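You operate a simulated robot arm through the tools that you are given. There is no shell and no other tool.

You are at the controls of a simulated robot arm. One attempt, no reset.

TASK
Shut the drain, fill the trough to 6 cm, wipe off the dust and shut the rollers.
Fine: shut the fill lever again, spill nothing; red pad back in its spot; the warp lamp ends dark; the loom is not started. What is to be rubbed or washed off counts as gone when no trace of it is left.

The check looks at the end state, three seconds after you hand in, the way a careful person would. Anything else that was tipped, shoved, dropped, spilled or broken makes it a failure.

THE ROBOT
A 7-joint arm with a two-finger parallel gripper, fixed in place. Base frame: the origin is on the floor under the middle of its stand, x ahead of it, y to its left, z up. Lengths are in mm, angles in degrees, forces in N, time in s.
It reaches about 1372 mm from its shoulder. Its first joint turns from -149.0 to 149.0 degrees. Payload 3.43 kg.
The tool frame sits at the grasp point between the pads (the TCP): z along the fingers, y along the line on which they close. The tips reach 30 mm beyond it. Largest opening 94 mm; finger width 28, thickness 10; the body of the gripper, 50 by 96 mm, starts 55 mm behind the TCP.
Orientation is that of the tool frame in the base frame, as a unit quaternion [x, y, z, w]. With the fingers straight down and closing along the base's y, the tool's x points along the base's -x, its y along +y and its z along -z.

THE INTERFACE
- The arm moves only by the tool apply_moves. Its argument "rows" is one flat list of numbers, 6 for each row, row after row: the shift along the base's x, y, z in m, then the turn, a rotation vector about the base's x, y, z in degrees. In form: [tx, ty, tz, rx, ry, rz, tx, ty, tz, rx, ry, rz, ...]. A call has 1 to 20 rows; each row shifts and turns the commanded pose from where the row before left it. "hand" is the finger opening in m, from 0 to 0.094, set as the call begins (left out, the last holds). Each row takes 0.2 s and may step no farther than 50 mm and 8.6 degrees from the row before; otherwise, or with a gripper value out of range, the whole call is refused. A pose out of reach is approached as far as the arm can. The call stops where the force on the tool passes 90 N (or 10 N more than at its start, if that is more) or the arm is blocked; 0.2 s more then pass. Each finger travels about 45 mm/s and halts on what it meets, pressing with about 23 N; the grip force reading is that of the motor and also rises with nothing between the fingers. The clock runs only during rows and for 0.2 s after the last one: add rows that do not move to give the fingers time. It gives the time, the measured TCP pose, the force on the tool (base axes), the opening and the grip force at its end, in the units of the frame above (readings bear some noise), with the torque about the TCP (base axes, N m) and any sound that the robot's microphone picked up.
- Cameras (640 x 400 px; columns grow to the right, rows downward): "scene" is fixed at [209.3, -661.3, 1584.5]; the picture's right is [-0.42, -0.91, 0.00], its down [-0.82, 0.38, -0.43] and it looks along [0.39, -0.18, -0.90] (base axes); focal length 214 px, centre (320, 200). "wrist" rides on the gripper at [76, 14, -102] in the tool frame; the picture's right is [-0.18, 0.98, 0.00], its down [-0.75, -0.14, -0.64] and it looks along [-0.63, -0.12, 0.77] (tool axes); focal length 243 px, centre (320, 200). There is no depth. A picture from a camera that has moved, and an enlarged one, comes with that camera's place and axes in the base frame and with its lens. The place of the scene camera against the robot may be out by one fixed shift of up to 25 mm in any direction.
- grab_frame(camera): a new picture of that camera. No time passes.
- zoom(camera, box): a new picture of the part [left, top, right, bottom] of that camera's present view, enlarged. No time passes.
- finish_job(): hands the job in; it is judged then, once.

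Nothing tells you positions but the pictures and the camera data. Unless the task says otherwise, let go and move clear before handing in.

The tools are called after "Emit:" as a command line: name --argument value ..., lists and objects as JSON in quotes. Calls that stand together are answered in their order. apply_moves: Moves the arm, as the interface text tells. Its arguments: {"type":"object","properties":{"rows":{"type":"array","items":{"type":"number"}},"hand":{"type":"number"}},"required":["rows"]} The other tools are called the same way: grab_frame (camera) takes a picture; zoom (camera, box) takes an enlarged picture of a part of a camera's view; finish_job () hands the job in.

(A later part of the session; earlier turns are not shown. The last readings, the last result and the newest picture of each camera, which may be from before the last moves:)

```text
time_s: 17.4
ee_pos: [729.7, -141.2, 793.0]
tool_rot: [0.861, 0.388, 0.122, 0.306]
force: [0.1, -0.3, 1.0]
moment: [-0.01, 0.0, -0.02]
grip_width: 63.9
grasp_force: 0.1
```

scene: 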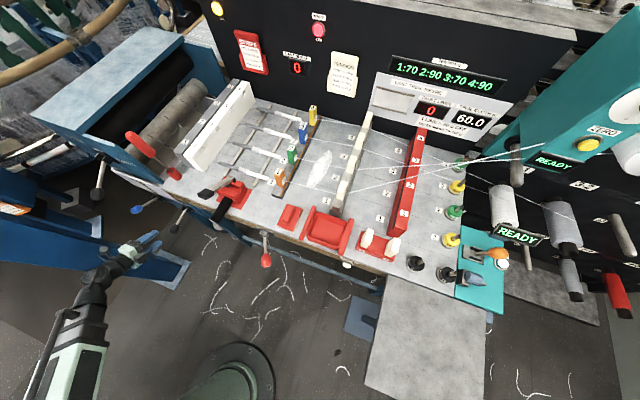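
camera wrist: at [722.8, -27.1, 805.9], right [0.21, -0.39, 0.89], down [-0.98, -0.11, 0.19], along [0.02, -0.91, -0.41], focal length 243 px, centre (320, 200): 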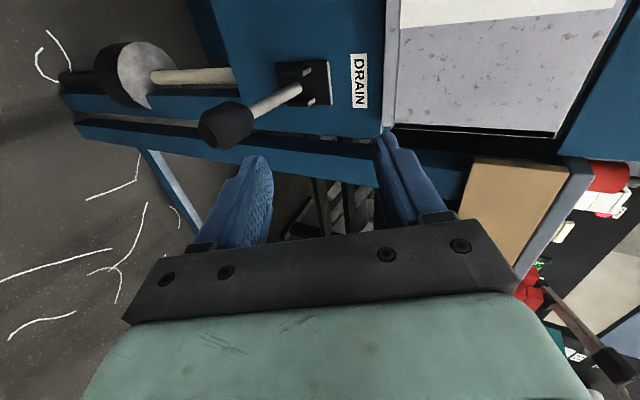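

Unrolling, then rolling the other way, while backing off slightly.

Emit:
apply_moves --rows '[-0.003, 0.003, 0, -3.67, 3.545, 6.426, -0.003, 0.003, 0, -3.67, 3.545, 6.426, -0.003, 0.003, 0, -3.67, 3.545, 6.426, -0.003, 0.003, 0, -3.67, 3.545, 6.426, -0.003, 0.003, 0, -3.67, 3.545, 6.426, -0.003, 0.003, 0, -3.67, 3.545, 6.426, -0.003, 0.003, 0, -3.67, 3.545, 6.426, -0.003, 0.003, 0, -3.67, 3.545, 6.426, -0.003, 0.003, 0, -3.67, 3.545, 6.426, -0.003, 0.003, 0, -3.67, 3.545, 6.426, 0, 0, 0, -3.67, 3.545, 6.426]'

Emit:
apply_moves --rows '[0, 0, 0, -3.67, 3.545, 6.426, 0, 0, 0, -3.67, 3.545, 6.426, 0, 0, 0, -3.67, 3.545, 6.426, 0, 0, 0, -3.67, 3.545, 6.426, 0, 0, 0, -3.67, 3.545, 6.426, 0, 0, 0, -3.67, 3.545, 6.426, 0, 0, 0, -3.67, 3.545, 6.426, 0, 0, 0, -3.67, 3.545, 6.426, 0, 0, 0, -3.67, 3.545, 6.426, 0, 0, 0, -3.67, 3.545, 6.426, 0, 0, 0, -3.67, 3.545, 6.426]'

Emit:
grab_frame --camera "wrist"

Emit:
grab_frame --camera "scene"

```text
time_s: 19.8
ee_pos: [700.2, -109.9, 793.2]
tool_rot: [0.33, 0.884, -0.131, 0.303]
force: [-0.1, 1.0, 0.0]
moment: [0.0, 0.02, 0.0]
grip_width: 63.9
grasp_force: 0.0
```

```text
time_s: 22.2
ee_pos: [700.4, -110.0, 793.0]
tool_rot: [-0.394, 0.858, -0.307, 0.121]
force: [0.3, -0.3, -0.1]
moment: [0.01, 0.04, -0.02]
grip_width: 64.1
grasp_force: 0.0
```

```text
taken
camera wrist: at [596.2, -117.2, 866.1], right [-0.47, 0.63, -0.62], down [0.29, 0.77, 0.57], along [0.83, 0.08, -0.55], focal length 243 px, centre (320, 200)
```

wrist: 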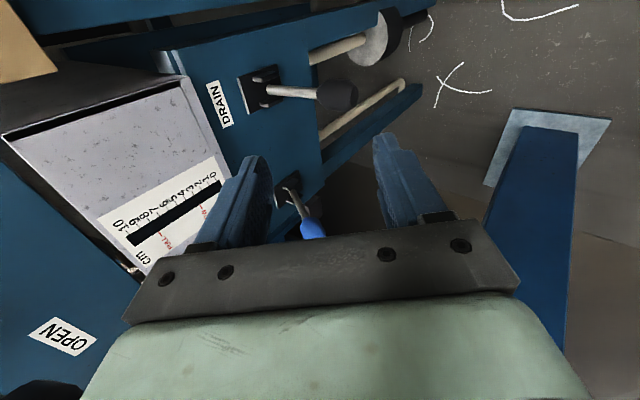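

```text
taken
```

scene: 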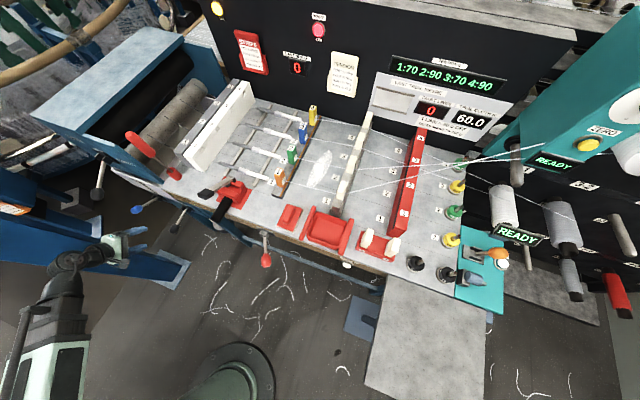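

The opposite roll works and gives a clear view of gauge and levers. I notice a blue post near the left; I'll check it to avoid hitting it.

Emit:
zoom --camera "scene" --box '[0, 130, 220, 300]'

Emit:
zoom --camera "wrist" --box '[0, 60, 260, 260]'

```text
2.35 times, centred on (110, 215) of scene
camera zoom: at [209.3, -661.3, 1584.5], right [-0.42, -0.91, 0.0], down [-0.82, 0.38, -0.43], along [0.39, -0.18, -0.9], focal length 505 px, centre (814, 165)
```

zoom: 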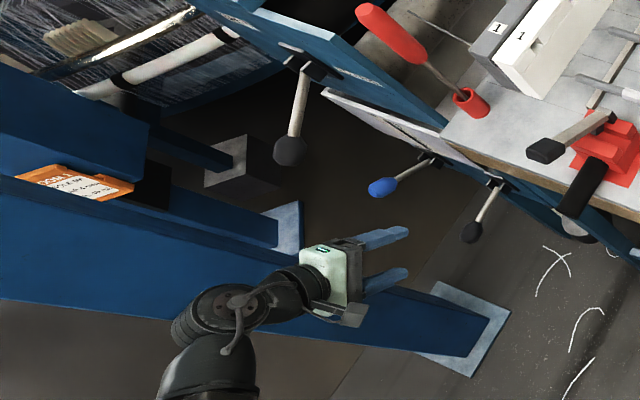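

```text
2.00 times, centred on (130, 160) of wrist
camera zoom: at [596.2, -117.2, 866.1], right [-0.47, 0.63, -0.62], down [0.29, 0.77, 0.57], along [0.83, 0.08, -0.55], focal length 485 px, centre (700, 280)
```

zoom: 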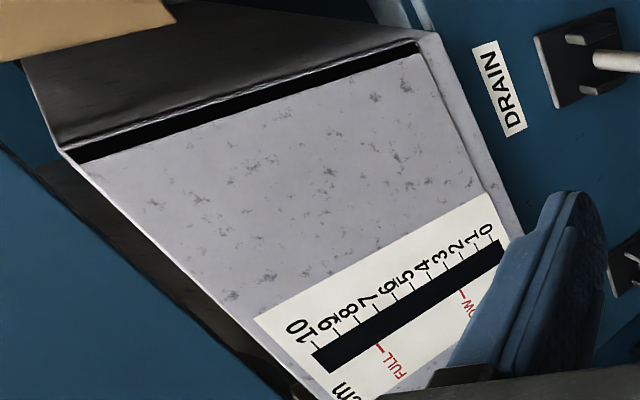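

Now I'll bring the fingers near horizontal (jaws one above the other) and lower to the drain knob's level, still standing off.

Emit:
apply_moves --rows '[0.002, -0.00075, -0.0247, -4.51, -5.27, -0.46, 0.002, -0.00075, -0.0247, -4.51, -5.27, -0.46, 0.002, -0.00075, -0.0247, -4.51, -5.27, -0.46, 0.002, -0.00075, -0.0247, -4.51, -5.27, -0.46, 0.002, -0.00075, -0.0247, -4.51, -5.27, -0.46, 0.002, -0.00075, -0.0247, -4.51, -5.27, -0.46]'

Emit:
grab_frame --camera "wrist"

```text
time_s: 23.6
ee_pos: [710.3, -113.7, 642.5]
tool_rot: [-0.292, 0.708, -0.593, 0.248]
force: [0.1, 0.0, -0.1]
moment: [-0.01, -0.03, -0.03]
grip_width: 63.7
grasp_force: 0.0
```

```text
taken
camera wrist: at [583.9, -95.6, 645.9], right [0.01, 0.25, -0.97], down [0.1, 0.96, 0.25], along [0.99, -0.1, -0.01], focal length 243 px, centre (320, 200)
```

wrist: 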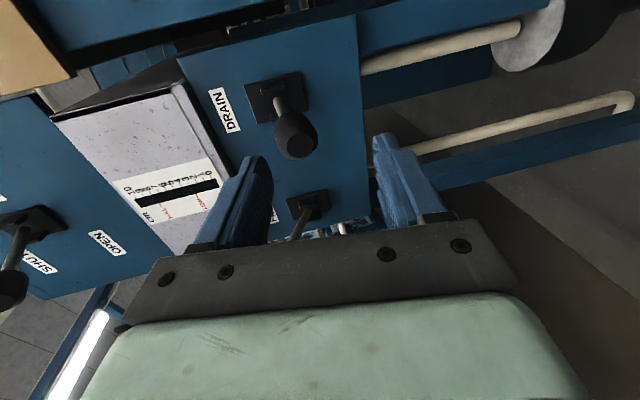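

I can now see OPEN and SHUT labels near the ROLLERS lever; let me zoom in there and on the drain knob.

Emit:
zoom --camera "wrist" --box '[0, 170, 160, 320]'

Emit:
zoom --camera "wrist" --box '[100, 50, 400, 250]'

```text
2.67 times, centred on (80, 245) of wrist
camera zoom: at [583.9, -95.6, 645.9], right [0.01, 0.25, -0.97], down [0.1, 0.96, 0.25], along [0.99, -0.1, -0.01], focal length 647 px, centre (960, 80)
```

zoom: 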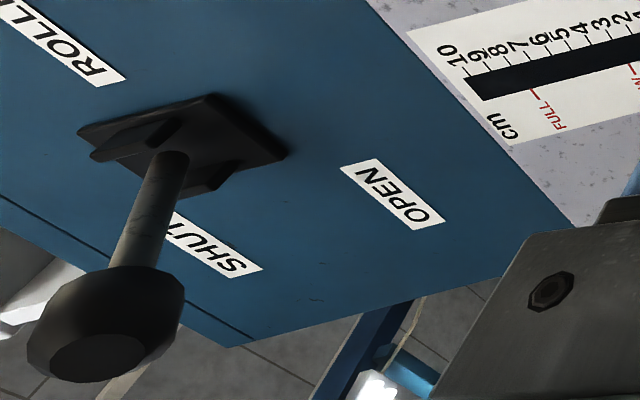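

```text
2.00 times, centred on (250, 150) of wrist
camera zoom: at [583.9, -95.6, 645.9], right [0.01, 0.25, -0.97], down [0.1, 0.96, 0.25], along [0.99, -0.1, -0.01], focal length 485 px, centre (460, 300)
```

zoom: 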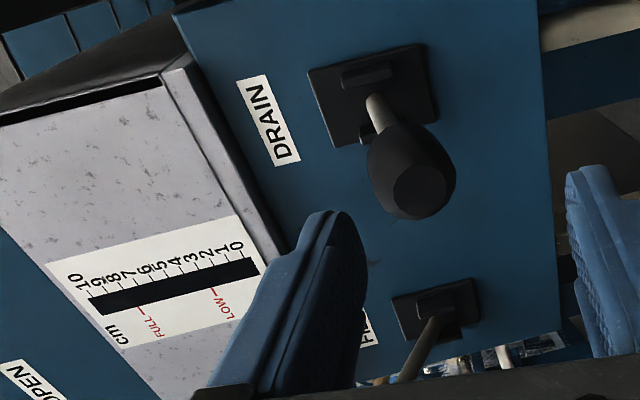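

Confirmed: OPEN is the low position and SHUT the high one. The drain knob is level with the jaws; I'll move in so the jaws straddle it.

Emit:
apply_moves --rows '[0.0166, -0.0149, 0, 0, 0, 0, 0.0166, -0.0149, 0, 0, 0, 0, 0.0166, -0.0149, 0, 0, 0, 0, 0.0166, -0.0149, 0, 0, 0, 0]'

Emit:
grab_frame --camera "wrist"

```text
time_s: 24.6
ee_pos: [775.9, -174.4, 644.9]
tool_rot: [-0.293, 0.708, -0.593, 0.247]
force: [1.1, -0.2, -0.1]
moment: [0.03, 0.0, 0.0]
grip_width: 63.7
grasp_force: 0.0
```

```text
taken
camera wrist: at [650.1, -156.3, 647.1], right [0.01, 0.25, -0.97], down [0.1, 0.96, 0.25], along [0.99, -0.1, -0.02], focal length 243 px, centre (320, 200)
```

wrist: 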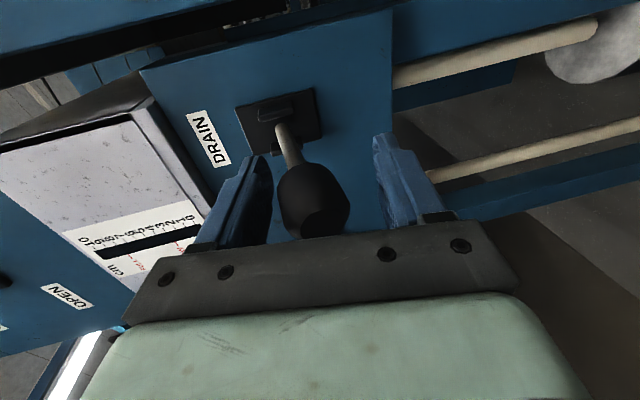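

Knob is caged. Raising the gripper so the lower jaw lifts the lever.

Emit:
apply_moves --rows '[0, 0, 0.015, 0, 0, 0, 0, 0, 0.015, 0, 0, 0, 0.002, -0.002, 0.014, 0, 0, 0, 0.003, -0.003, 0.012, 0, 0, 0]'

Emit:
grab_frame --camera "wrist"

```text
time_s: 25.6
ee_pos: [781.5, -177.8, 701.7]
tool_rot: [-0.293, 0.708, -0.593, 0.247]
force: [-1.5, -0.4, -1.8]
moment: [-0.03, 0.05, 0.04]
grip_width: 65.4
grasp_force: 1.2
```

```text
taken
camera wrist: at [656.2, -159.8, 705.2], right [0.01, 0.25, -0.97], down [0.1, 0.96, 0.25], along [0.99, -0.1, -0.01], focal length 243 px, centre (320, 200)
```

wrist: 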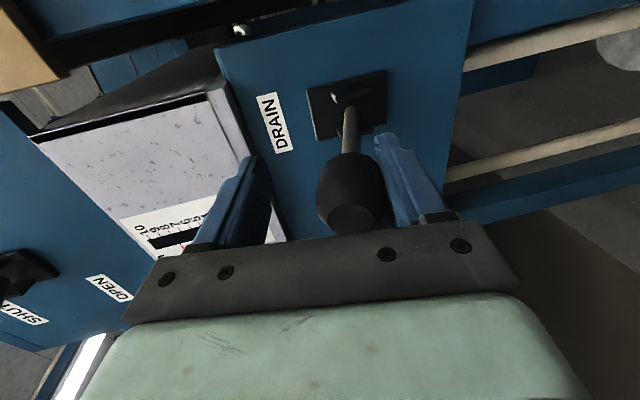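

Lever is moving up. Continuing in small steps until it stops.

Emit:
apply_moves --rows '[0.002, -0.002, 0.008, 0, 0, 0, 0.002, -0.002, 0.008, 0, 0, 0, 0.002, -0.002, 0.006, 0, 0, 0]'

Emit:
grab_frame --camera "wrist"

```text
time_s: 26.4
ee_pos: [789.9, -184.1, 723.5]
tool_rot: [-0.292, 0.709, -0.591, 0.248]
force: [-5.3, 8.0, -8.5]
moment: [0.45, 0.38, 0.05]
grip_width: 69.5
grasp_force: 5.0
```

```text
taken
camera wrist: at [663.0, -166.9, 726.4], right [0.01, 0.26, -0.97], down [0.1, 0.96, 0.26], along [0.99, -0.1, -0.02], focal length 243 px, centre (320, 200)
```

wrist: 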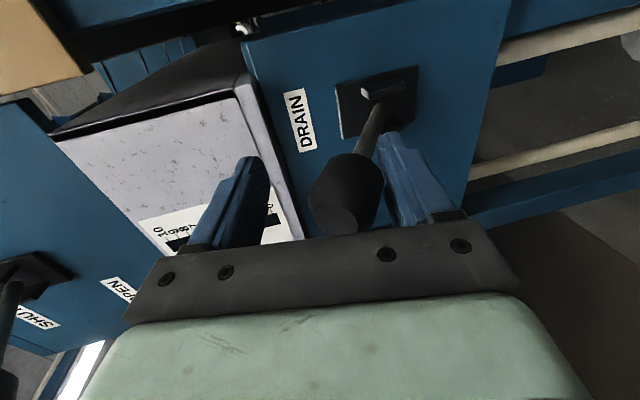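

Force is building a little; a few more millimetres to reach the end stop.

Emit:
apply_moves --rows '[0.001, -0.001, 0.006, 0, 0, 0, 0.001, -0.001, 0.006, 0, 0, 0]'

Emit:
grab_frame --camera "wrist"

Emit:
zoom --camera "scene" --box '[80, 140, 240, 240]'

```text
time_s: 27.0
ee_pos: [790.4, -186.9, 732.3]
tool_rot: [-0.292, 0.71, -0.591, 0.249]
force: [-21.0, 19.5, -37.7]
moment: [1.62, 1.54, -0.02]
grip_width: 88.0
grasp_force: 21.6
```

```text
taken
camera wrist: at [664.5, -168.4, 736.3], right [0.01, 0.26, -0.97], down [0.1, 0.96, 0.26], along [0.99, -0.1, -0.02], focal length 243 px, centre (320, 200)
```

wrist: 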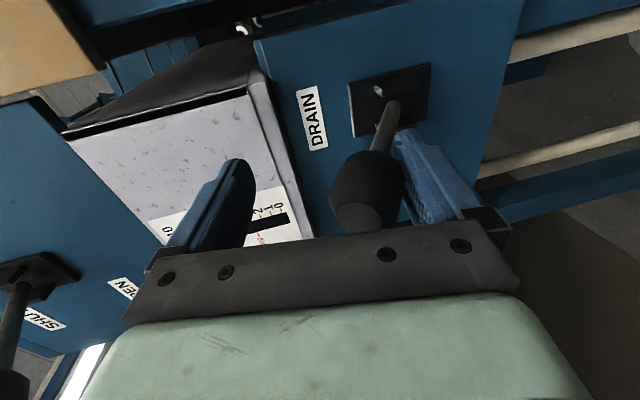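

```text
4.00 times, centred on (160, 190) of scene
camera zoom: at [209.3, -661.3, 1584.5], right [-0.42, -0.91, 0.0], down [-0.82, 0.38, -0.43], along [0.39, -0.18, -0.9], focal length 858 px, centre (960, 240)
```

zoom: 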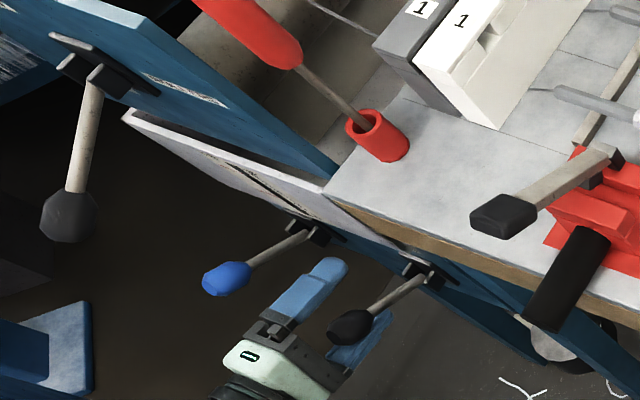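

The drain lever is at its upper stop, matching the angle of the shut FILL lever. I'll release downward slightly and back out.

Emit:
apply_moves --rows '[0, 0, -0.01, 0, 0, 0, 0, 0, -0.012, 0, 0, 0, -0.015, 0.015, 0, 0, 0, 0, -0.02, 0.02, 0, 0, 0, 0, -0.03, 0.03, 0, 0, 0, 0]'

Emit:
grab_frame --camera "wrist"

```text
time_s: 28.2
ee_pos: [725.0, -123.7, 711.6]
tool_rot: [-0.292, 0.708, -0.593, 0.248]
force: [0.6, 0.4, -0.1]
moment: [0.01, -0.01, -0.01]
grip_width: 64.1
grasp_force: 0.0
```

```text
taken
camera wrist: at [598.7, -105.3, 715.2], right [0.01, 0.25, -0.97], down [0.1, 0.96, 0.25], along [0.99, -0.1, -0.01], focal length 243 px, centre (320, 200)
```

wrist: 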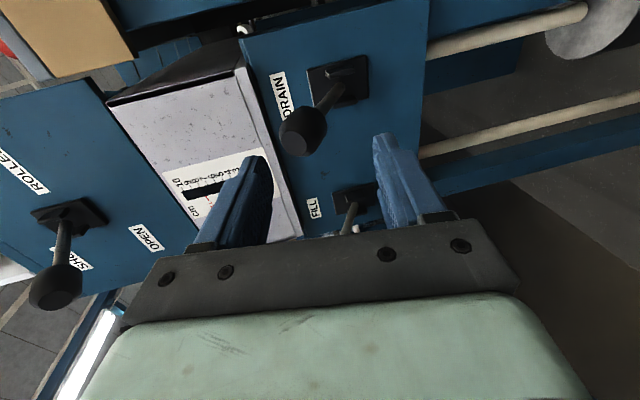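

Drain is shut. Next I'll slide left to stand off in front of the blue FILL knob, yawing slightly so the gauge stays in view.

Emit:
apply_moves --rows '[0.0244, 0.0314, 0, 0, 0, -3, 0.0244, 0.0314, 0, 0, 0, -3, 0.0244, 0.0314, 0, 0, 0, -3, 0.0244, 0.0314, 0, 0, 0, -3]' --hand 0.07

Emit:
grab_frame --camera "wrist"

Emit:
grab_frame --camera "scene"

```text
time_s: 29.2
ee_pos: [824.5, 1.6, 712.6]
tool_rot: [-0.217, 0.735, -0.615, 0.183]
force: [-0.5, 0.0, -0.3]
moment: [0.0, -0.01, -0.02]
grip_width: 70.0
grasp_force: 0.0
```

```text
taken
camera wrist: at [705.2, 45.7, 715.9], right [0.06, 0.25, -0.97], down [0.3, 0.92, 0.25], along [0.95, -0.31, -0.01], focal length 243 px, centre (320, 200)
```

wrist: 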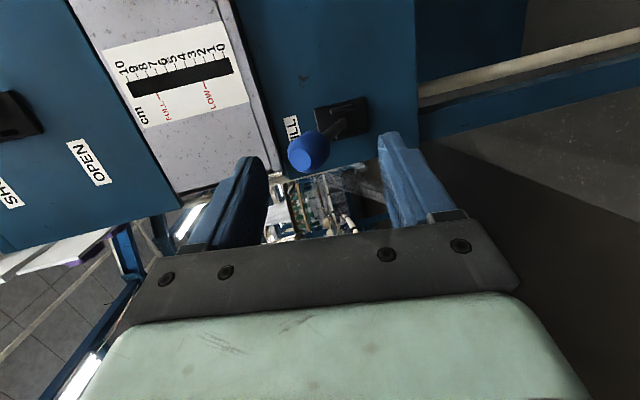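

```text
taken
```

scene: 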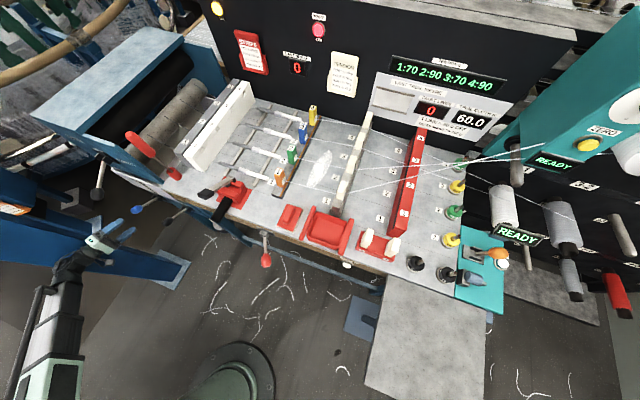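

The gauge is clearly readable and the FILL knob is at about s=-590, level with the jaws. Moving in to straddle it.

Emit:
apply_moves --rows '[0.01685, -0.01495, 0, 0, 0, 0, 0.01685, -0.01495, 0, 0, 0, 0, 0.01685, -0.01495, 0, 0, 0, 0, 0.01685, -0.01495, 0, 0, 0, 0]' --hand 0.066

Emit:
grab_frame --camera "wrist"

```text
time_s: 30.2
ee_pos: [891.5, -56.5, 710.4]
tool_rot: [-0.217, 0.735, -0.616, 0.183]
force: [-0.6, -0.4, -0.2]
moment: [-0.03, -0.01, 0.01]
grip_width: 66.3
grasp_force: 0.1
```

```text
taken
camera wrist: at [771.6, -12.3, 714.4], right [0.06, 0.25, -0.97], down [0.3, 0.92, 0.25], along [0.95, -0.31, -0.01], focal length 243 px, centre (320, 200)
```

wrist: 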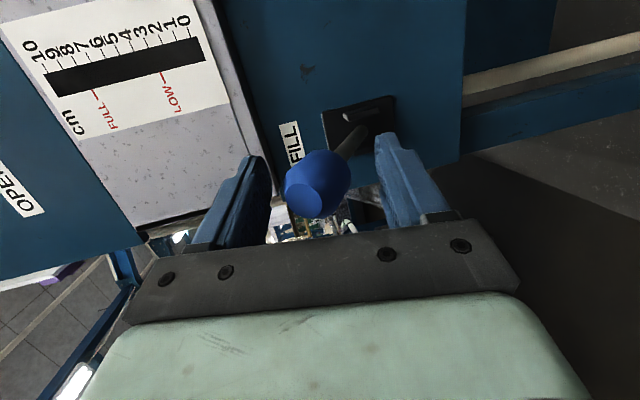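

Knob caged and the gauge is in clear view. Baseline reading first.

Emit:
zoom --camera "wrist" --box '[0, 0, 240, 150]'

Emit:
apply_moves --rows '[0, 0, -0.01, 0, 0, 0, 0, 0, -0.01, 0, 0, 0, 0, 0, -0.008, 0, 0, 0]'

Emit:
grab_frame --camera "wrist"

Emit:
zoom --camera "wrist" --box '[0, 0, 240, 150]'

```text
2.67 times, centred on (120, 75) of wrist
camera zoom: at [771.6, -12.3, 714.4], right [0.06, 0.25, -0.97], down [0.3, 0.92, 0.25], along [0.95, -0.31, -0.01], focal length 647 px, centre (853, 533)
```

zoom: 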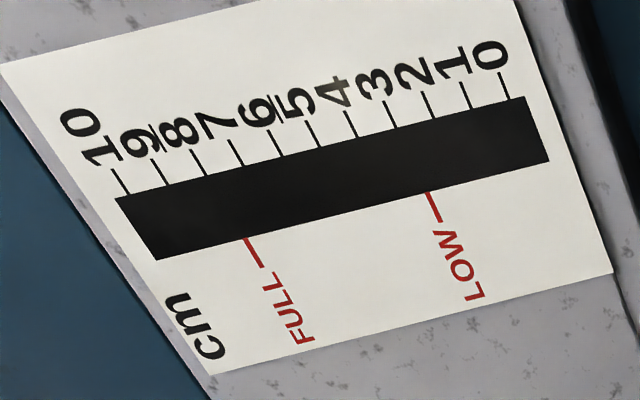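

```text
time_s: 31.0
ee_pos: [890.2, -56.3, 684.1]
tool_rot: [-0.216, 0.735, -0.615, 0.184]
force: [-1.6, -1.1, 3.3]
moment: [-0.04, -0.03, 0.01]
grip_width: 67.5
grasp_force: 1.7
```

```text
taken
camera wrist: at [770.8, -13.1, 688.1], right [0.06, 0.25, -0.97], down [0.3, 0.92, 0.25], along [0.95, -0.31, -0.01], focal length 243 px, centre (320, 200)
```

wrist: 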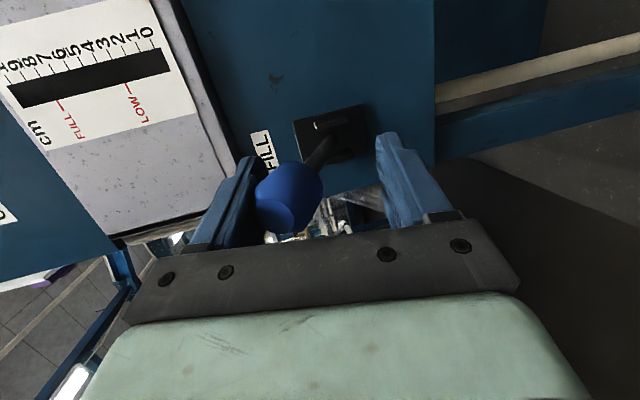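

```text
2.67 times, centred on (120, 75) of wrist
camera zoom: at [770.8, -13.1, 688.1], right [0.06, 0.25, -0.97], down [0.3, 0.92, 0.25], along [0.95, -0.31, -0.01], focal length 647 px, centre (853, 533)
```

zoom: 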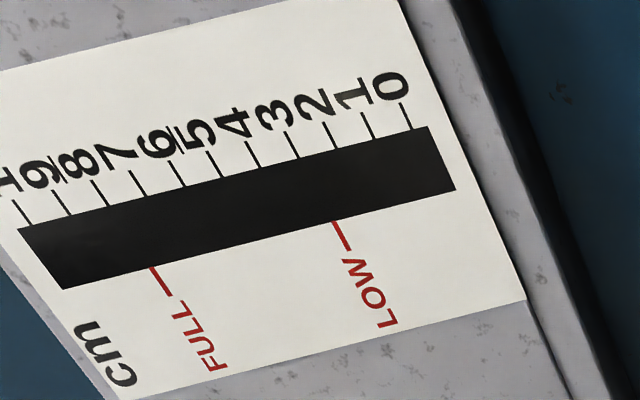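

Gauge still at zero; the upper jaw has just reached the knob. I'll push a bit further down, checking the gauge.

Emit:
apply_moves --rows '[0, 0, -0.008, 0, 0, 0, 0, 0, -0.007, 0, 0, 0]'

Emit:
grab_frame --camera "wrist"

Emit:
zoom --camera "wrist" --box '[0, 0, 240, 150]'

```text
time_s: 31.6
ee_pos: [891.3, -55.8, 668.7]
tool_rot: [-0.216, 0.735, -0.615, 0.184]
force: [-0.7, -0.4, 1.0]
moment: [-0.05, -0.04, 0.0]
grip_width: 66.9
grasp_force: 0.7
```

```text
taken
camera wrist: at [771.6, -12.5, 672.6], right [0.06, 0.25, -0.97], down [0.3, 0.92, 0.25], along [0.95, -0.31, -0.01], focal length 243 px, centre (320, 200)
```

wrist: 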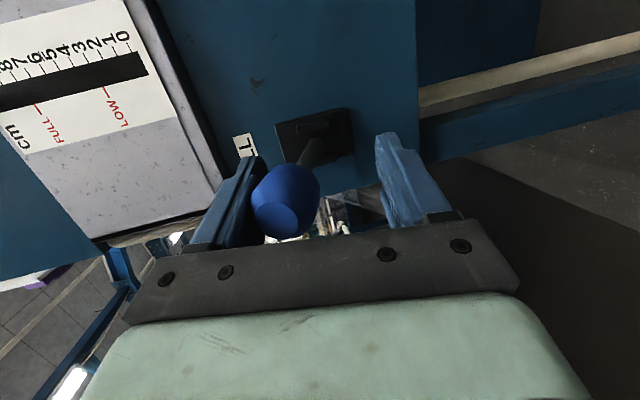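

```text
2.67 times, centred on (120, 75) of wrist
camera zoom: at [771.6, -12.5, 672.6], right [0.06, 0.25, -0.97], down [0.3, 0.92, 0.25], along [0.95, -0.31, -0.01], focal length 647 px, centre (853, 533)
```

zoom: 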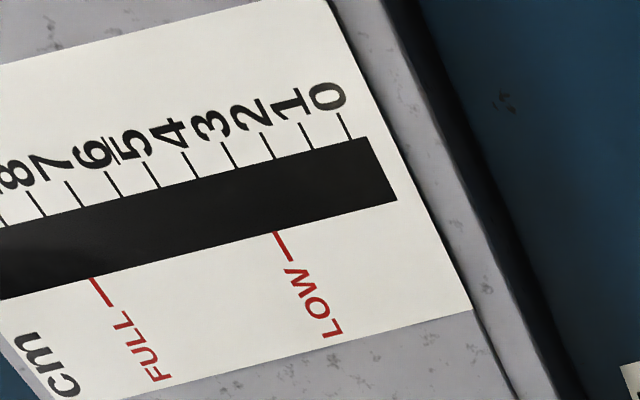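

No flow yet. I'll tilt the camera upward a bit so the gauge stays in view as I push lower.

Emit:
apply_moves --rows '[0, 0, -0.002, -5.3, -5.3, 0, 0, 0, -0.002, -5.3, -5.3, 0]'

Emit:
grab_frame --camera "wrist"

```text
time_s: 32.2
ee_pos: [892.3, -56.9, 666.5]
tool_rot: [0.174, -0.654, 0.699, -0.231]
force: [-0.5, 0.1, 0.2]
moment: [-0.01, -0.01, 0.02]
grip_width: 66.0
grasp_force: 0.0
```

```text
taken
camera wrist: at [774.4, -14.7, 639.0], right [0.25, 0.07, -0.97], down [0.26, 0.96, 0.13], along [0.93, -0.29, 0.22], focal length 243 px, centre (320, 200)
```

wrist: 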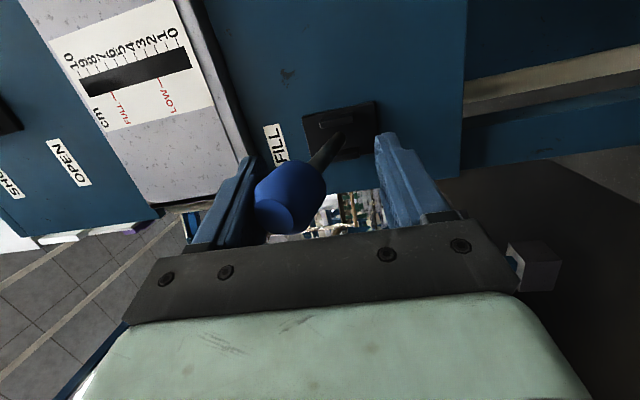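

Full gauge in view. Pushing down further in small steps.

Emit:
apply_moves --rows '[-0.001, 0.001, -0.008, 0, 0, 0, 0, 0, -0.008, 0, 0, 0]'

Emit:
zoom --camera "wrist" --box '[20, 0, 260, 150]'

Emit:
grab_frame --camera "wrist"

```text
time_s: 32.8
ee_pos: [890.4, -56.3, 650.7]
tool_rot: [0.175, -0.655, 0.698, -0.231]
force: [-1.1, -0.5, 1.7]
moment: [0.0, -0.02, 0.0]
grip_width: 66.6
grasp_force: 0.7
```

```text
2.67 times, centred on (140, 75) of wrist
camera zoom: at [773.4, -13.7, 622.6], right [0.24, 0.07, -0.97], down [0.26, 0.96, 0.13], along [0.93, -0.29, 0.22], focal length 647 px, centre (800, 533)
```

zoom: 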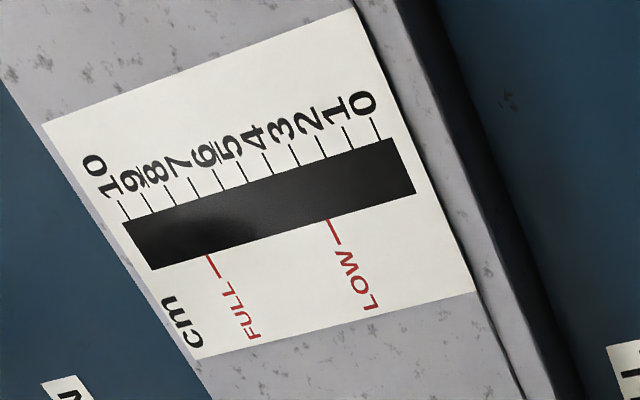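

```text
taken
camera wrist: at [773.4, -13.7, 622.6], right [0.24, 0.07, -0.97], down [0.26, 0.96, 0.13], along [0.93, -0.29, 0.22], focal length 243 px, centre (320, 200)
```

wrist: 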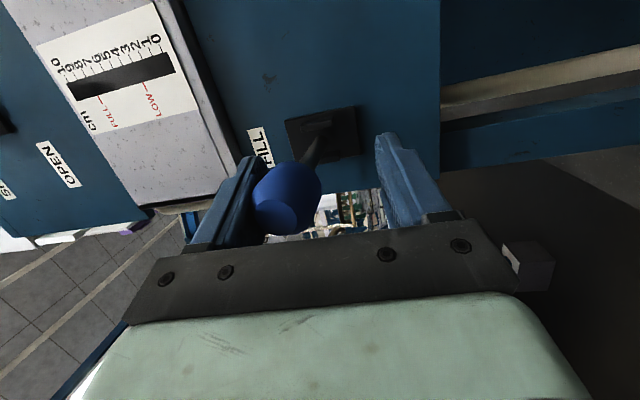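

Still no water; lever is about horizontal. Continuing down.

Emit:
apply_moves --rows '[0, 0, -0.008, 0, 0, 0, 0, 0, -0.008, 0, 0, 0]'

Emit:
zoom --camera "wrist" --box '[0, 0, 240, 150]'

Emit:
grab_frame --camera "wrist"

```text
time_s: 33.4
ee_pos: [890.5, -55.5, 634.7]
tool_rot: [0.175, -0.655, 0.698, -0.23]
force: [0.0, -0.4, 1.0]
moment: [-0.04, 0.0, 0.02]
grip_width: 66.4
grasp_force: 0.5
```

```text
2.67 times, centred on (120, 75) of wrist
camera zoom: at [773.0, -14.1, 606.4], right [0.24, 0.07, -0.97], down [0.26, 0.96, 0.13], along [0.93, -0.29, 0.22], focal length 647 px, centre (853, 533)
```

zoom: 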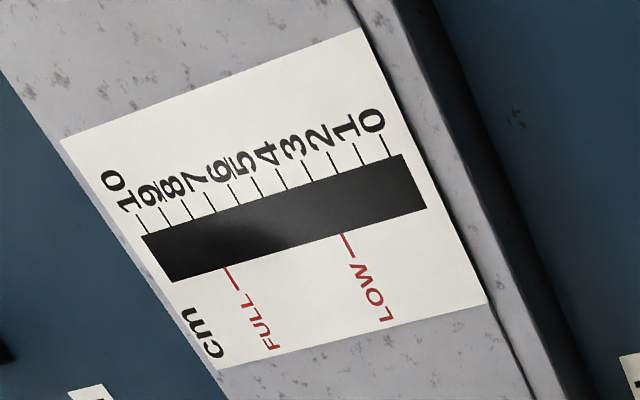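

```text
taken
camera wrist: at [773.0, -14.1, 606.4], right [0.24, 0.07, -0.97], down [0.26, 0.96, 0.13], along [0.93, -0.29, 0.22], focal length 243 px, centre (320, 200)
```

wrist: 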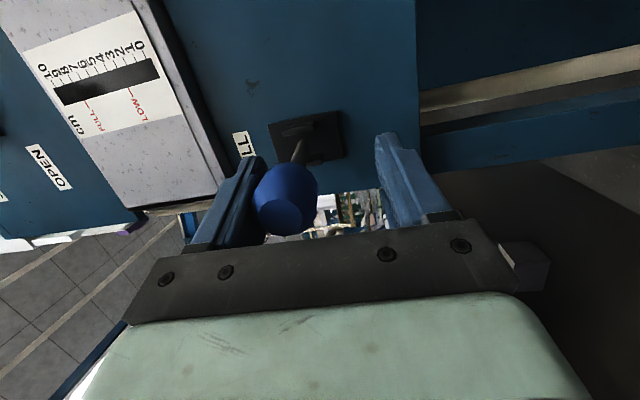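

Not flowing yet; a bit further.

Emit:
apply_moves --rows '[0, 0, -0.008, 0, 0, 0]'

Emit:
zoom --camera "wrist" --box '[0, 0, 240, 150]'

Emit:
apply_moves --rows '[0, 0, -0.008, 0, 0, 0]'

Emit:
zoom --camera "wrist" --box '[0, 0, 240, 150]'

```text
time_s: 33.8
ee_pos: [889.2, -56.6, 624.7]
tool_rot: [0.175, -0.655, 0.698, -0.23]
force: [-0.6, -0.1, 1.5]
moment: [-0.02, -0.02, -0.01]
grip_width: 66.6
grasp_force: 0.6
```

```text
2.67 times, centred on (120, 75) of wrist
camera zoom: at [772.4, -13.8, 597.6], right [0.24, 0.07, -0.97], down [0.26, 0.96, 0.13], along [0.93, -0.29, 0.22], focal length 647 px, centre (853, 533)
```

zoom: 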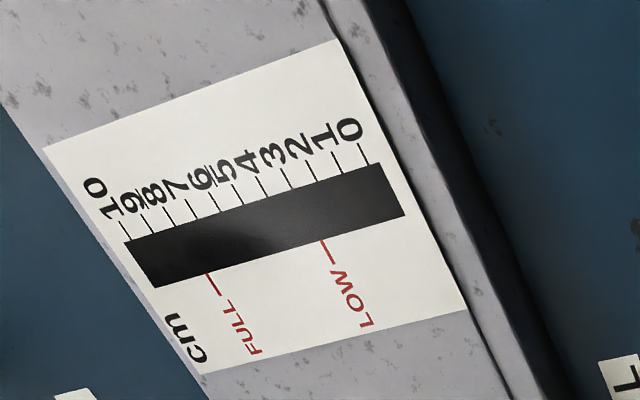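

```text
time_s: 34.2
ee_pos: [889.4, -54.9, 616.8]
tool_rot: [0.175, -0.655, 0.698, -0.23]
force: [0.2, 0.0, 0.1]
moment: [-0.01, 0.03, 0.01]
grip_width: 66.2
grasp_force: 0.4
```

```text
2.67 times, centred on (120, 75) of wrist
camera zoom: at [772.7, -12.7, 590.3], right [0.24, 0.07, -0.97], down [0.26, 0.96, 0.13], along [0.93, -0.29, 0.22], focal length 647 px, centre (853, 533)
```

zoom: 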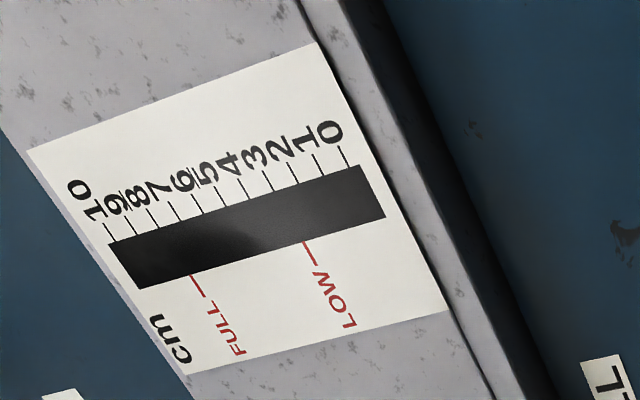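

Still dry. Continuing toward the lower stop, one step at a time.

Emit:
apply_moves --rows '[0, 0, -0.008, 0, 0, 0]'

Emit:
zoom --camera "wrist" --box '[0, 0, 240, 150]'

Emit:
apply_moves --rows '[0.001, -0.001, -0.008, 0, 0, 0]'

Emit:
grab_frame --camera "wrist"

```text
time_s: 34.6
ee_pos: [890.3, -54.9, 609.9]
tool_rot: [0.174, -0.655, 0.698, -0.23]
force: [0.4, -0.1, 0.4]
moment: [0.03, 0.03, -0.03]
grip_width: 66.0
grasp_force: 0.0
```

```text
2.67 times, centred on (120, 75) of wrist
camera zoom: at [772.9, -13.1, 582.1], right [0.24, 0.07, -0.97], down [0.26, 0.96, 0.13], along [0.93, -0.29, 0.22], focal length 647 px, centre (853, 533)
```

zoom: 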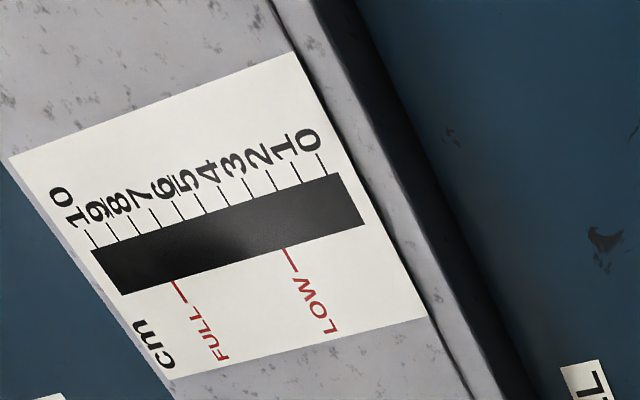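

```text
time_s: 35.0
ee_pos: [891.8, -55.4, 602.6]
tool_rot: [0.175, -0.655, 0.698, -0.23]
force: [-0.5, -0.2, 0.1]
moment: [0.01, 0.03, 0.05]
grip_width: 65.9
grasp_force: 0.0
```

```text
taken
camera wrist: at [774.8, -14.1, 574.6], right [0.24, 0.07, -0.97], down [0.26, 0.96, 0.13], along [0.93, -0.29, 0.22], focal length 243 px, centre (320, 200)
```

wrist: 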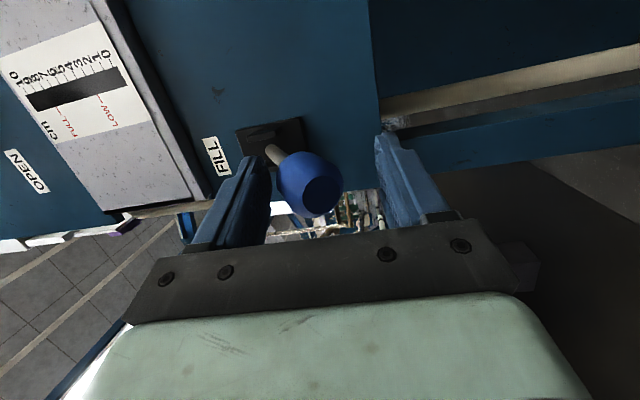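

The lever has now snapped over to its lower position by itself. I'll check the gauge, then let a little time pass.

Emit:
zoom --camera "wrist" --box '[0, 0, 240, 150]'

Emit:
apply_moves --rows '[0, 0, 0, 0, 0, 0]'

Emit:
zoom --camera "wrist" --box '[0, 0, 240, 150]'

Emit:
zoom --camera "scene" --box '[100, 60, 260, 160]'

```text
2.67 times, centred on (120, 75) of wrist
camera zoom: at [774.8, -14.1, 574.6], right [0.24, 0.07, -0.97], down [0.26, 0.96, 0.13], along [0.93, -0.29, 0.22], focal length 647 px, centre (853, 533)
```

zoom: 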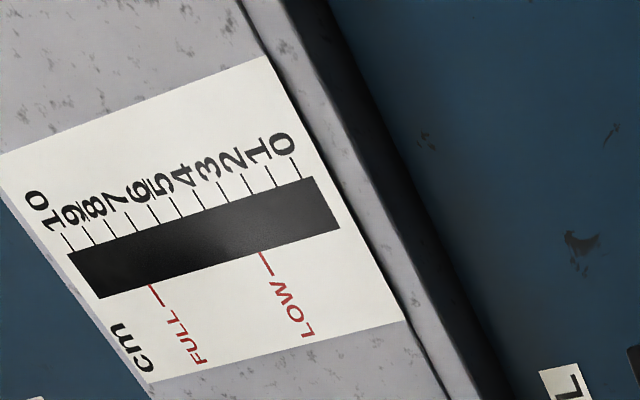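

```text
time_s: 35.4
ee_pos: [891.9, -55.7, 601.6]
tool_rot: [0.175, -0.656, 0.697, -0.231]
force: [-0.8, -0.1, 0.0]
moment: [0.04, 0.02, -0.02]
grip_width: 66.2
grasp_force: 0.1
```

```text
2.67 times, centred on (120, 75) of wrist
camera zoom: at [774.7, -14.1, 574.8], right [0.24, 0.07, -0.97], down [0.26, 0.96, 0.13], along [0.93, -0.29, 0.22], focal length 647 px, centre (853, 533)
```

zoom: 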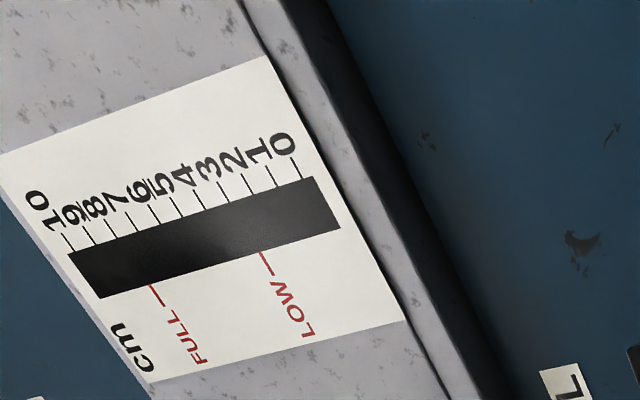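

```text
4.00 times, centred on (180, 110) of scene
camera zoom: at [209.3, -661.3, 1584.5], right [-0.42, -0.91, 0.0], down [-0.82, 0.38, -0.43], along [0.39, -0.18, -0.9], focal length 858 px, centre (880, 560)
```

zoom: 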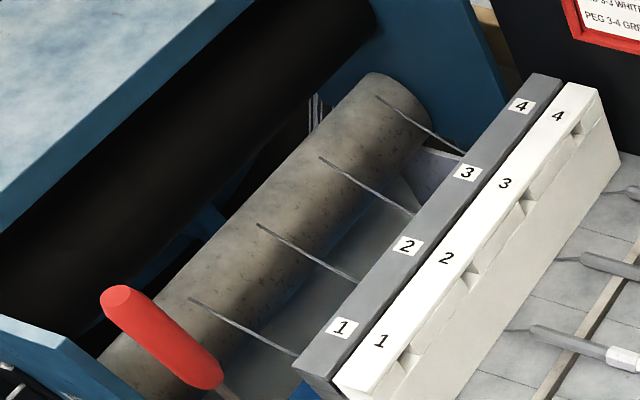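

The trough floor looks a little different, though the gauge hasn't visibly moved. I'll let 0.4 s more pass and compare.

Emit:
apply_moves --rows '[0, 0, 0, 0, 0, 0, 0, 0, 0, 0, 0, 0]'

Emit:
zoom --camera "wrist" --box '[0, 20, 160, 120]'

Emit:
zoom --camera "scene" --box '[100, 60, 260, 160]'

Emit:
grab_frame --camera "wrist"

```text
time_s: 36.0
ee_pos: [890.9, -55.9, 602.3]
tool_rot: [0.175, -0.655, 0.698, -0.231]
force: [-0.5, 0.0, -0.6]
moment: [-0.01, 0.04, 0.01]
grip_width: 66.0
grasp_force: 0.0
```

```text
4.00 times, centred on (80, 70) of wrist
camera zoom: at [774.7, -14.1, 574.8], right [0.24, 0.07, -0.97], down [0.26, 0.96, 0.13], along [0.93, -0.29, 0.22], focal length 970 px, centre (1280, 720)
```

zoom: 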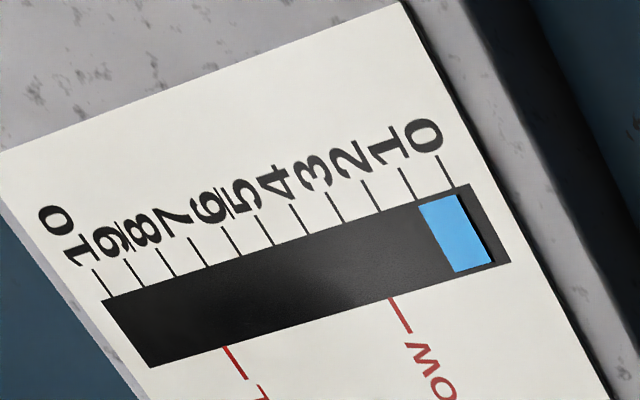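

```text
4.00 times, centred on (180, 110) of scene
camera zoom: at [209.3, -661.3, 1584.5], right [-0.42, -0.91, 0.0], down [-0.82, 0.38, -0.43], along [0.39, -0.18, -0.9], focal length 858 px, centre (880, 560)
```

zoom: 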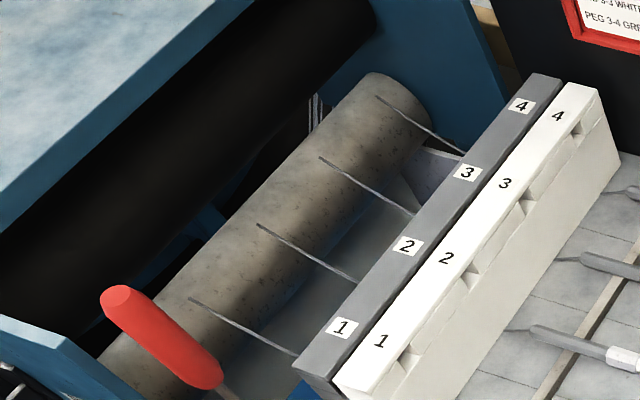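

```text
taken
camera wrist: at [774.7, -14.1, 574.8], right [0.24, 0.07, -0.97], down [0.26, 0.96, 0.13], along [0.93, -0.29, 0.22], focal length 243 px, centre (320, 200)
```

wrist: 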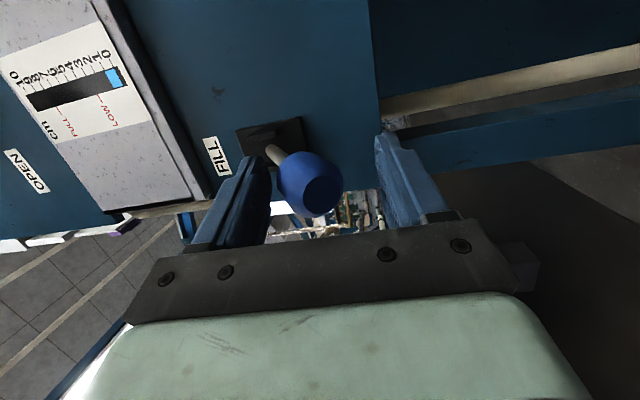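

Blue water now shows, at roughly 0.9 cm. I'll bring the lower jaw up to just beneath the knob and measure the fill rate at the same time.

Emit:
apply_moves --rows '[0, 0, 0.012, 0, 0, 0]'

Emit:
zoom --camera "wrist" --box '[0, 20, 160, 120]'

Emit:
grab_frame --camera "wrist"

```text
time_s: 36.4
ee_pos: [891.2, -56.5, 614.4]
tool_rot: [0.175, -0.655, 0.698, -0.231]
force: [0.2, -0.1, 0.3]
moment: [0.0, 0.0, 0.01]
grip_width: 65.8
grasp_force: 0.1
```

```text
4.00 times, centred on (80, 70) of wrist
camera zoom: at [773.8, -14.7, 586.7], right [0.24, 0.07, -0.97], down [0.26, 0.96, 0.13], along [0.93, -0.29, 0.22], focal length 970 px, centre (1280, 720)
```

zoom: 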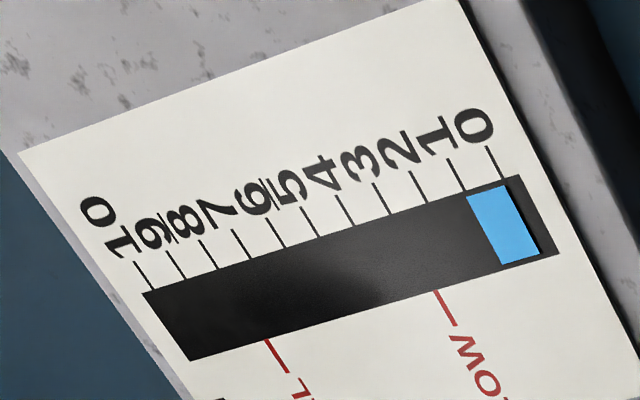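

```text
taken
camera wrist: at [773.8, -14.7, 586.7], right [0.24, 0.07, -0.97], down [0.26, 0.96, 0.13], along [0.93, -0.29, 0.22], focal length 243 px, centre (320, 200)
```

wrist: 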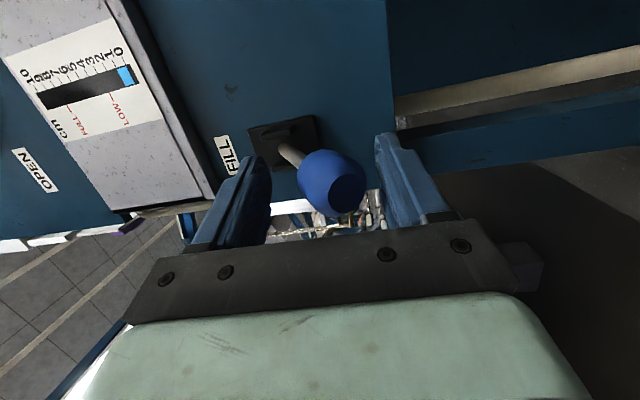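

Level about 1.0 cm, apparently rising slowly. I'll wait 0.6 s to measure the rate.

Emit:
apply_moves --rows '[0, 0, 0, 0, 0, 0, 0, 0, 0, 0, 0, 0]'

Emit:
zoom --camera "wrist" --box '[0, 20, 160, 120]'

```text
time_s: 37.0
ee_pos: [891.7, -55.2, 613.8]
tool_rot: [0.175, -0.655, 0.698, -0.23]
force: [0.5, -0.3, -0.7]
moment: [0.0, -0.01, -0.01]
grip_width: 66.0
grasp_force: 0.0
```

```text
4.00 times, centred on (80, 70) of wrist
camera zoom: at [774.0, -14.7, 586.6], right [0.24, 0.07, -0.97], down [0.26, 0.96, 0.13], along [0.93, -0.29, 0.22], focal length 970 px, centre (1280, 720)
```

zoom: 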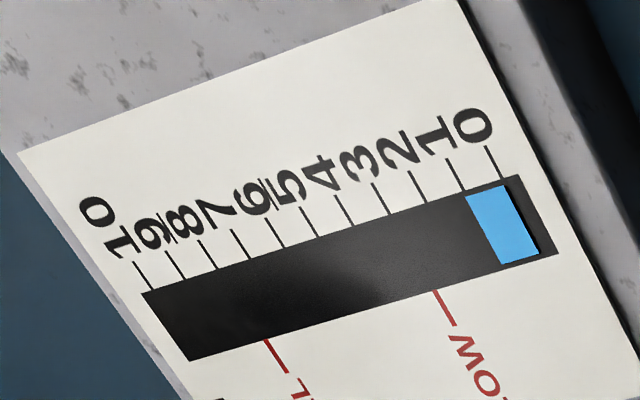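

Rise is slow, roughly 0.1 cm/s. I'll wait 2 s for a better rate estimate.

Emit:
apply_moves --rows '[0, 0, 0, 0, 0, 0, 0, 0, 0, 0, 0, 0, 0, 0, 0, 0, 0, 0, 0, 0, 0, 0, 0, 0, 0, 0, 0, 0, 0, 0, 0, 0, 0, 0, 0, 0, 0, 0, 0, 0, 0, 0, 0, 0, 0, 0, 0, 0, 0, 0, 0, 0, 0, 0, 0, 0, 0, 0, 0, 0]'

Emit:
zoom --camera "wrist" --box '[0, 20, 160, 120]'

```text
time_s: 39.2
ee_pos: [891.0, -56.9, 614.5]
tool_rot: [0.175, -0.655, 0.698, -0.23]
force: [-0.3, -0.2, -0.1]
moment: [0.01, -0.02, -0.03]
grip_width: 66.0
grasp_force: 0.0
```

```text
4.00 times, centred on (80, 70) of wrist
camera zoom: at [774.0, -14.7, 586.6], right [0.24, 0.07, -0.97], down [0.26, 0.96, 0.13], along [0.93, -0.29, 0.22], focal length 970 px, centre (1280, 720)
```

zoom: 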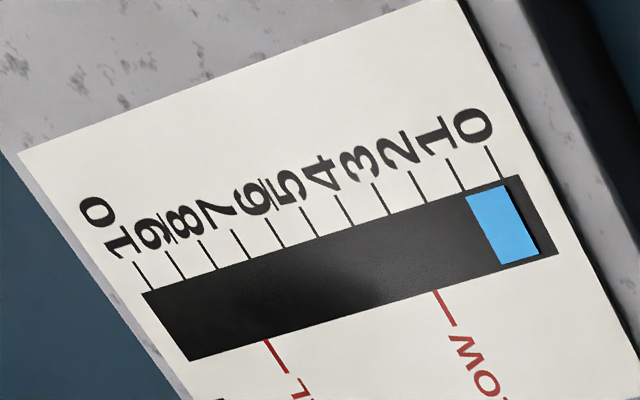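

The level has stopped at about 1.0 cm. I'll check both lever positions.

Emit:
grab_frame --camera "wrist"

Emit:
zoom --camera "scene" --box '[80, 140, 240, 240]'

Emit:
zoom --camera "scene" --box '[100, 60, 260, 160]'

Emit:
zoom --camera "scene" --box '[200, 0, 360, 100]'

```text
taken
camera wrist: at [774.0, -14.7, 586.6], right [0.24, 0.07, -0.97], down [0.26, 0.96, 0.13], along [0.93, -0.29, 0.22], focal length 243 px, centre (320, 200)
```

wrist: 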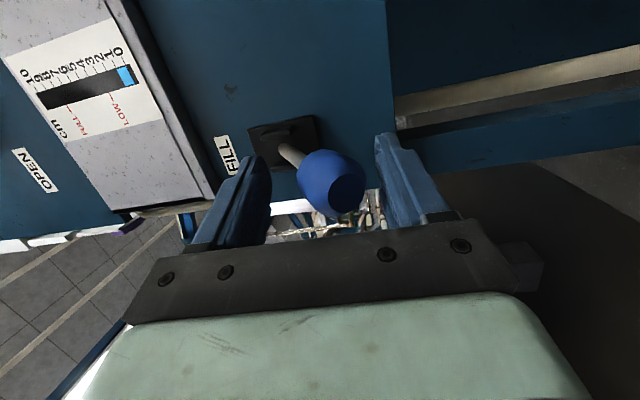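

```text
4.00 times, centred on (160, 190) of scene
camera zoom: at [209.3, -661.3, 1584.5], right [-0.42, -0.91, 0.0], down [-0.82, 0.38, -0.43], along [0.39, -0.18, -0.9], focal length 858 px, centre (960, 240)
```

zoom: 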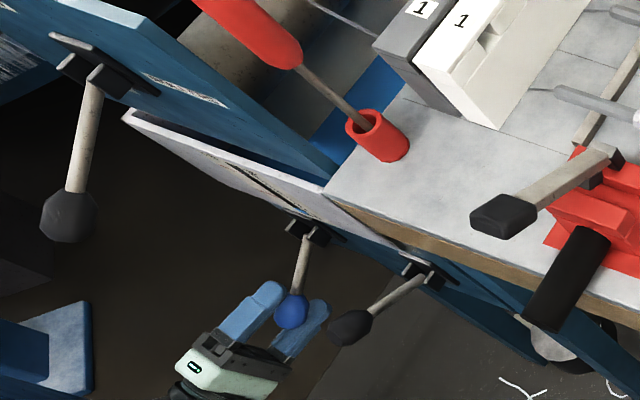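

```text
4.00 times, centred on (180, 110) of scene
camera zoom: at [209.3, -661.3, 1584.5], right [-0.42, -0.91, 0.0], down [-0.82, 0.38, -0.43], along [0.39, -0.18, -0.9], focal length 858 px, centre (880, 560)
```

zoom: 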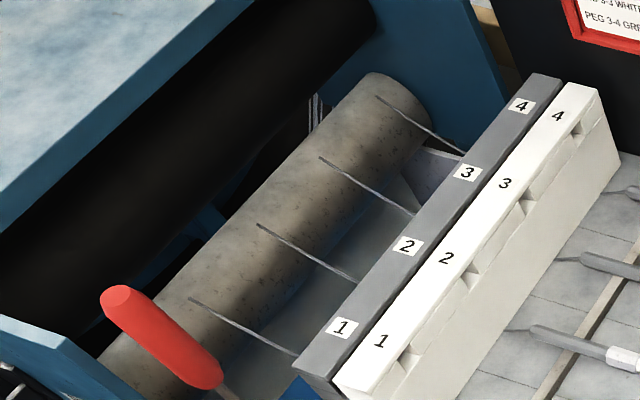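

```text
4.00 times, centred on (280, 50) of scene
camera zoom: at [209.3, -661.3, 1584.5], right [-0.42, -0.91, 0.0], down [-0.82, 0.38, -0.43], along [0.39, -0.18, -0.9], focal length 858 px, centre (480, 800)
```

zoom: 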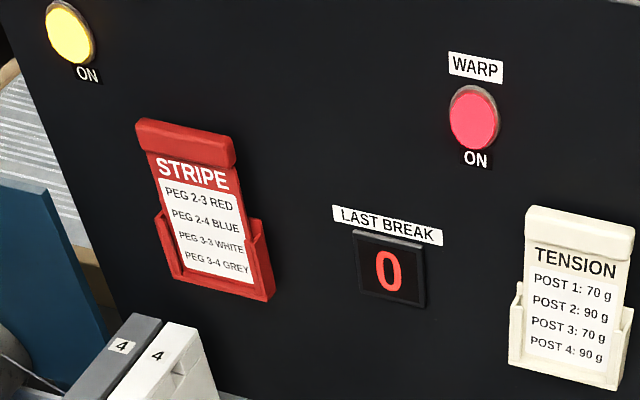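

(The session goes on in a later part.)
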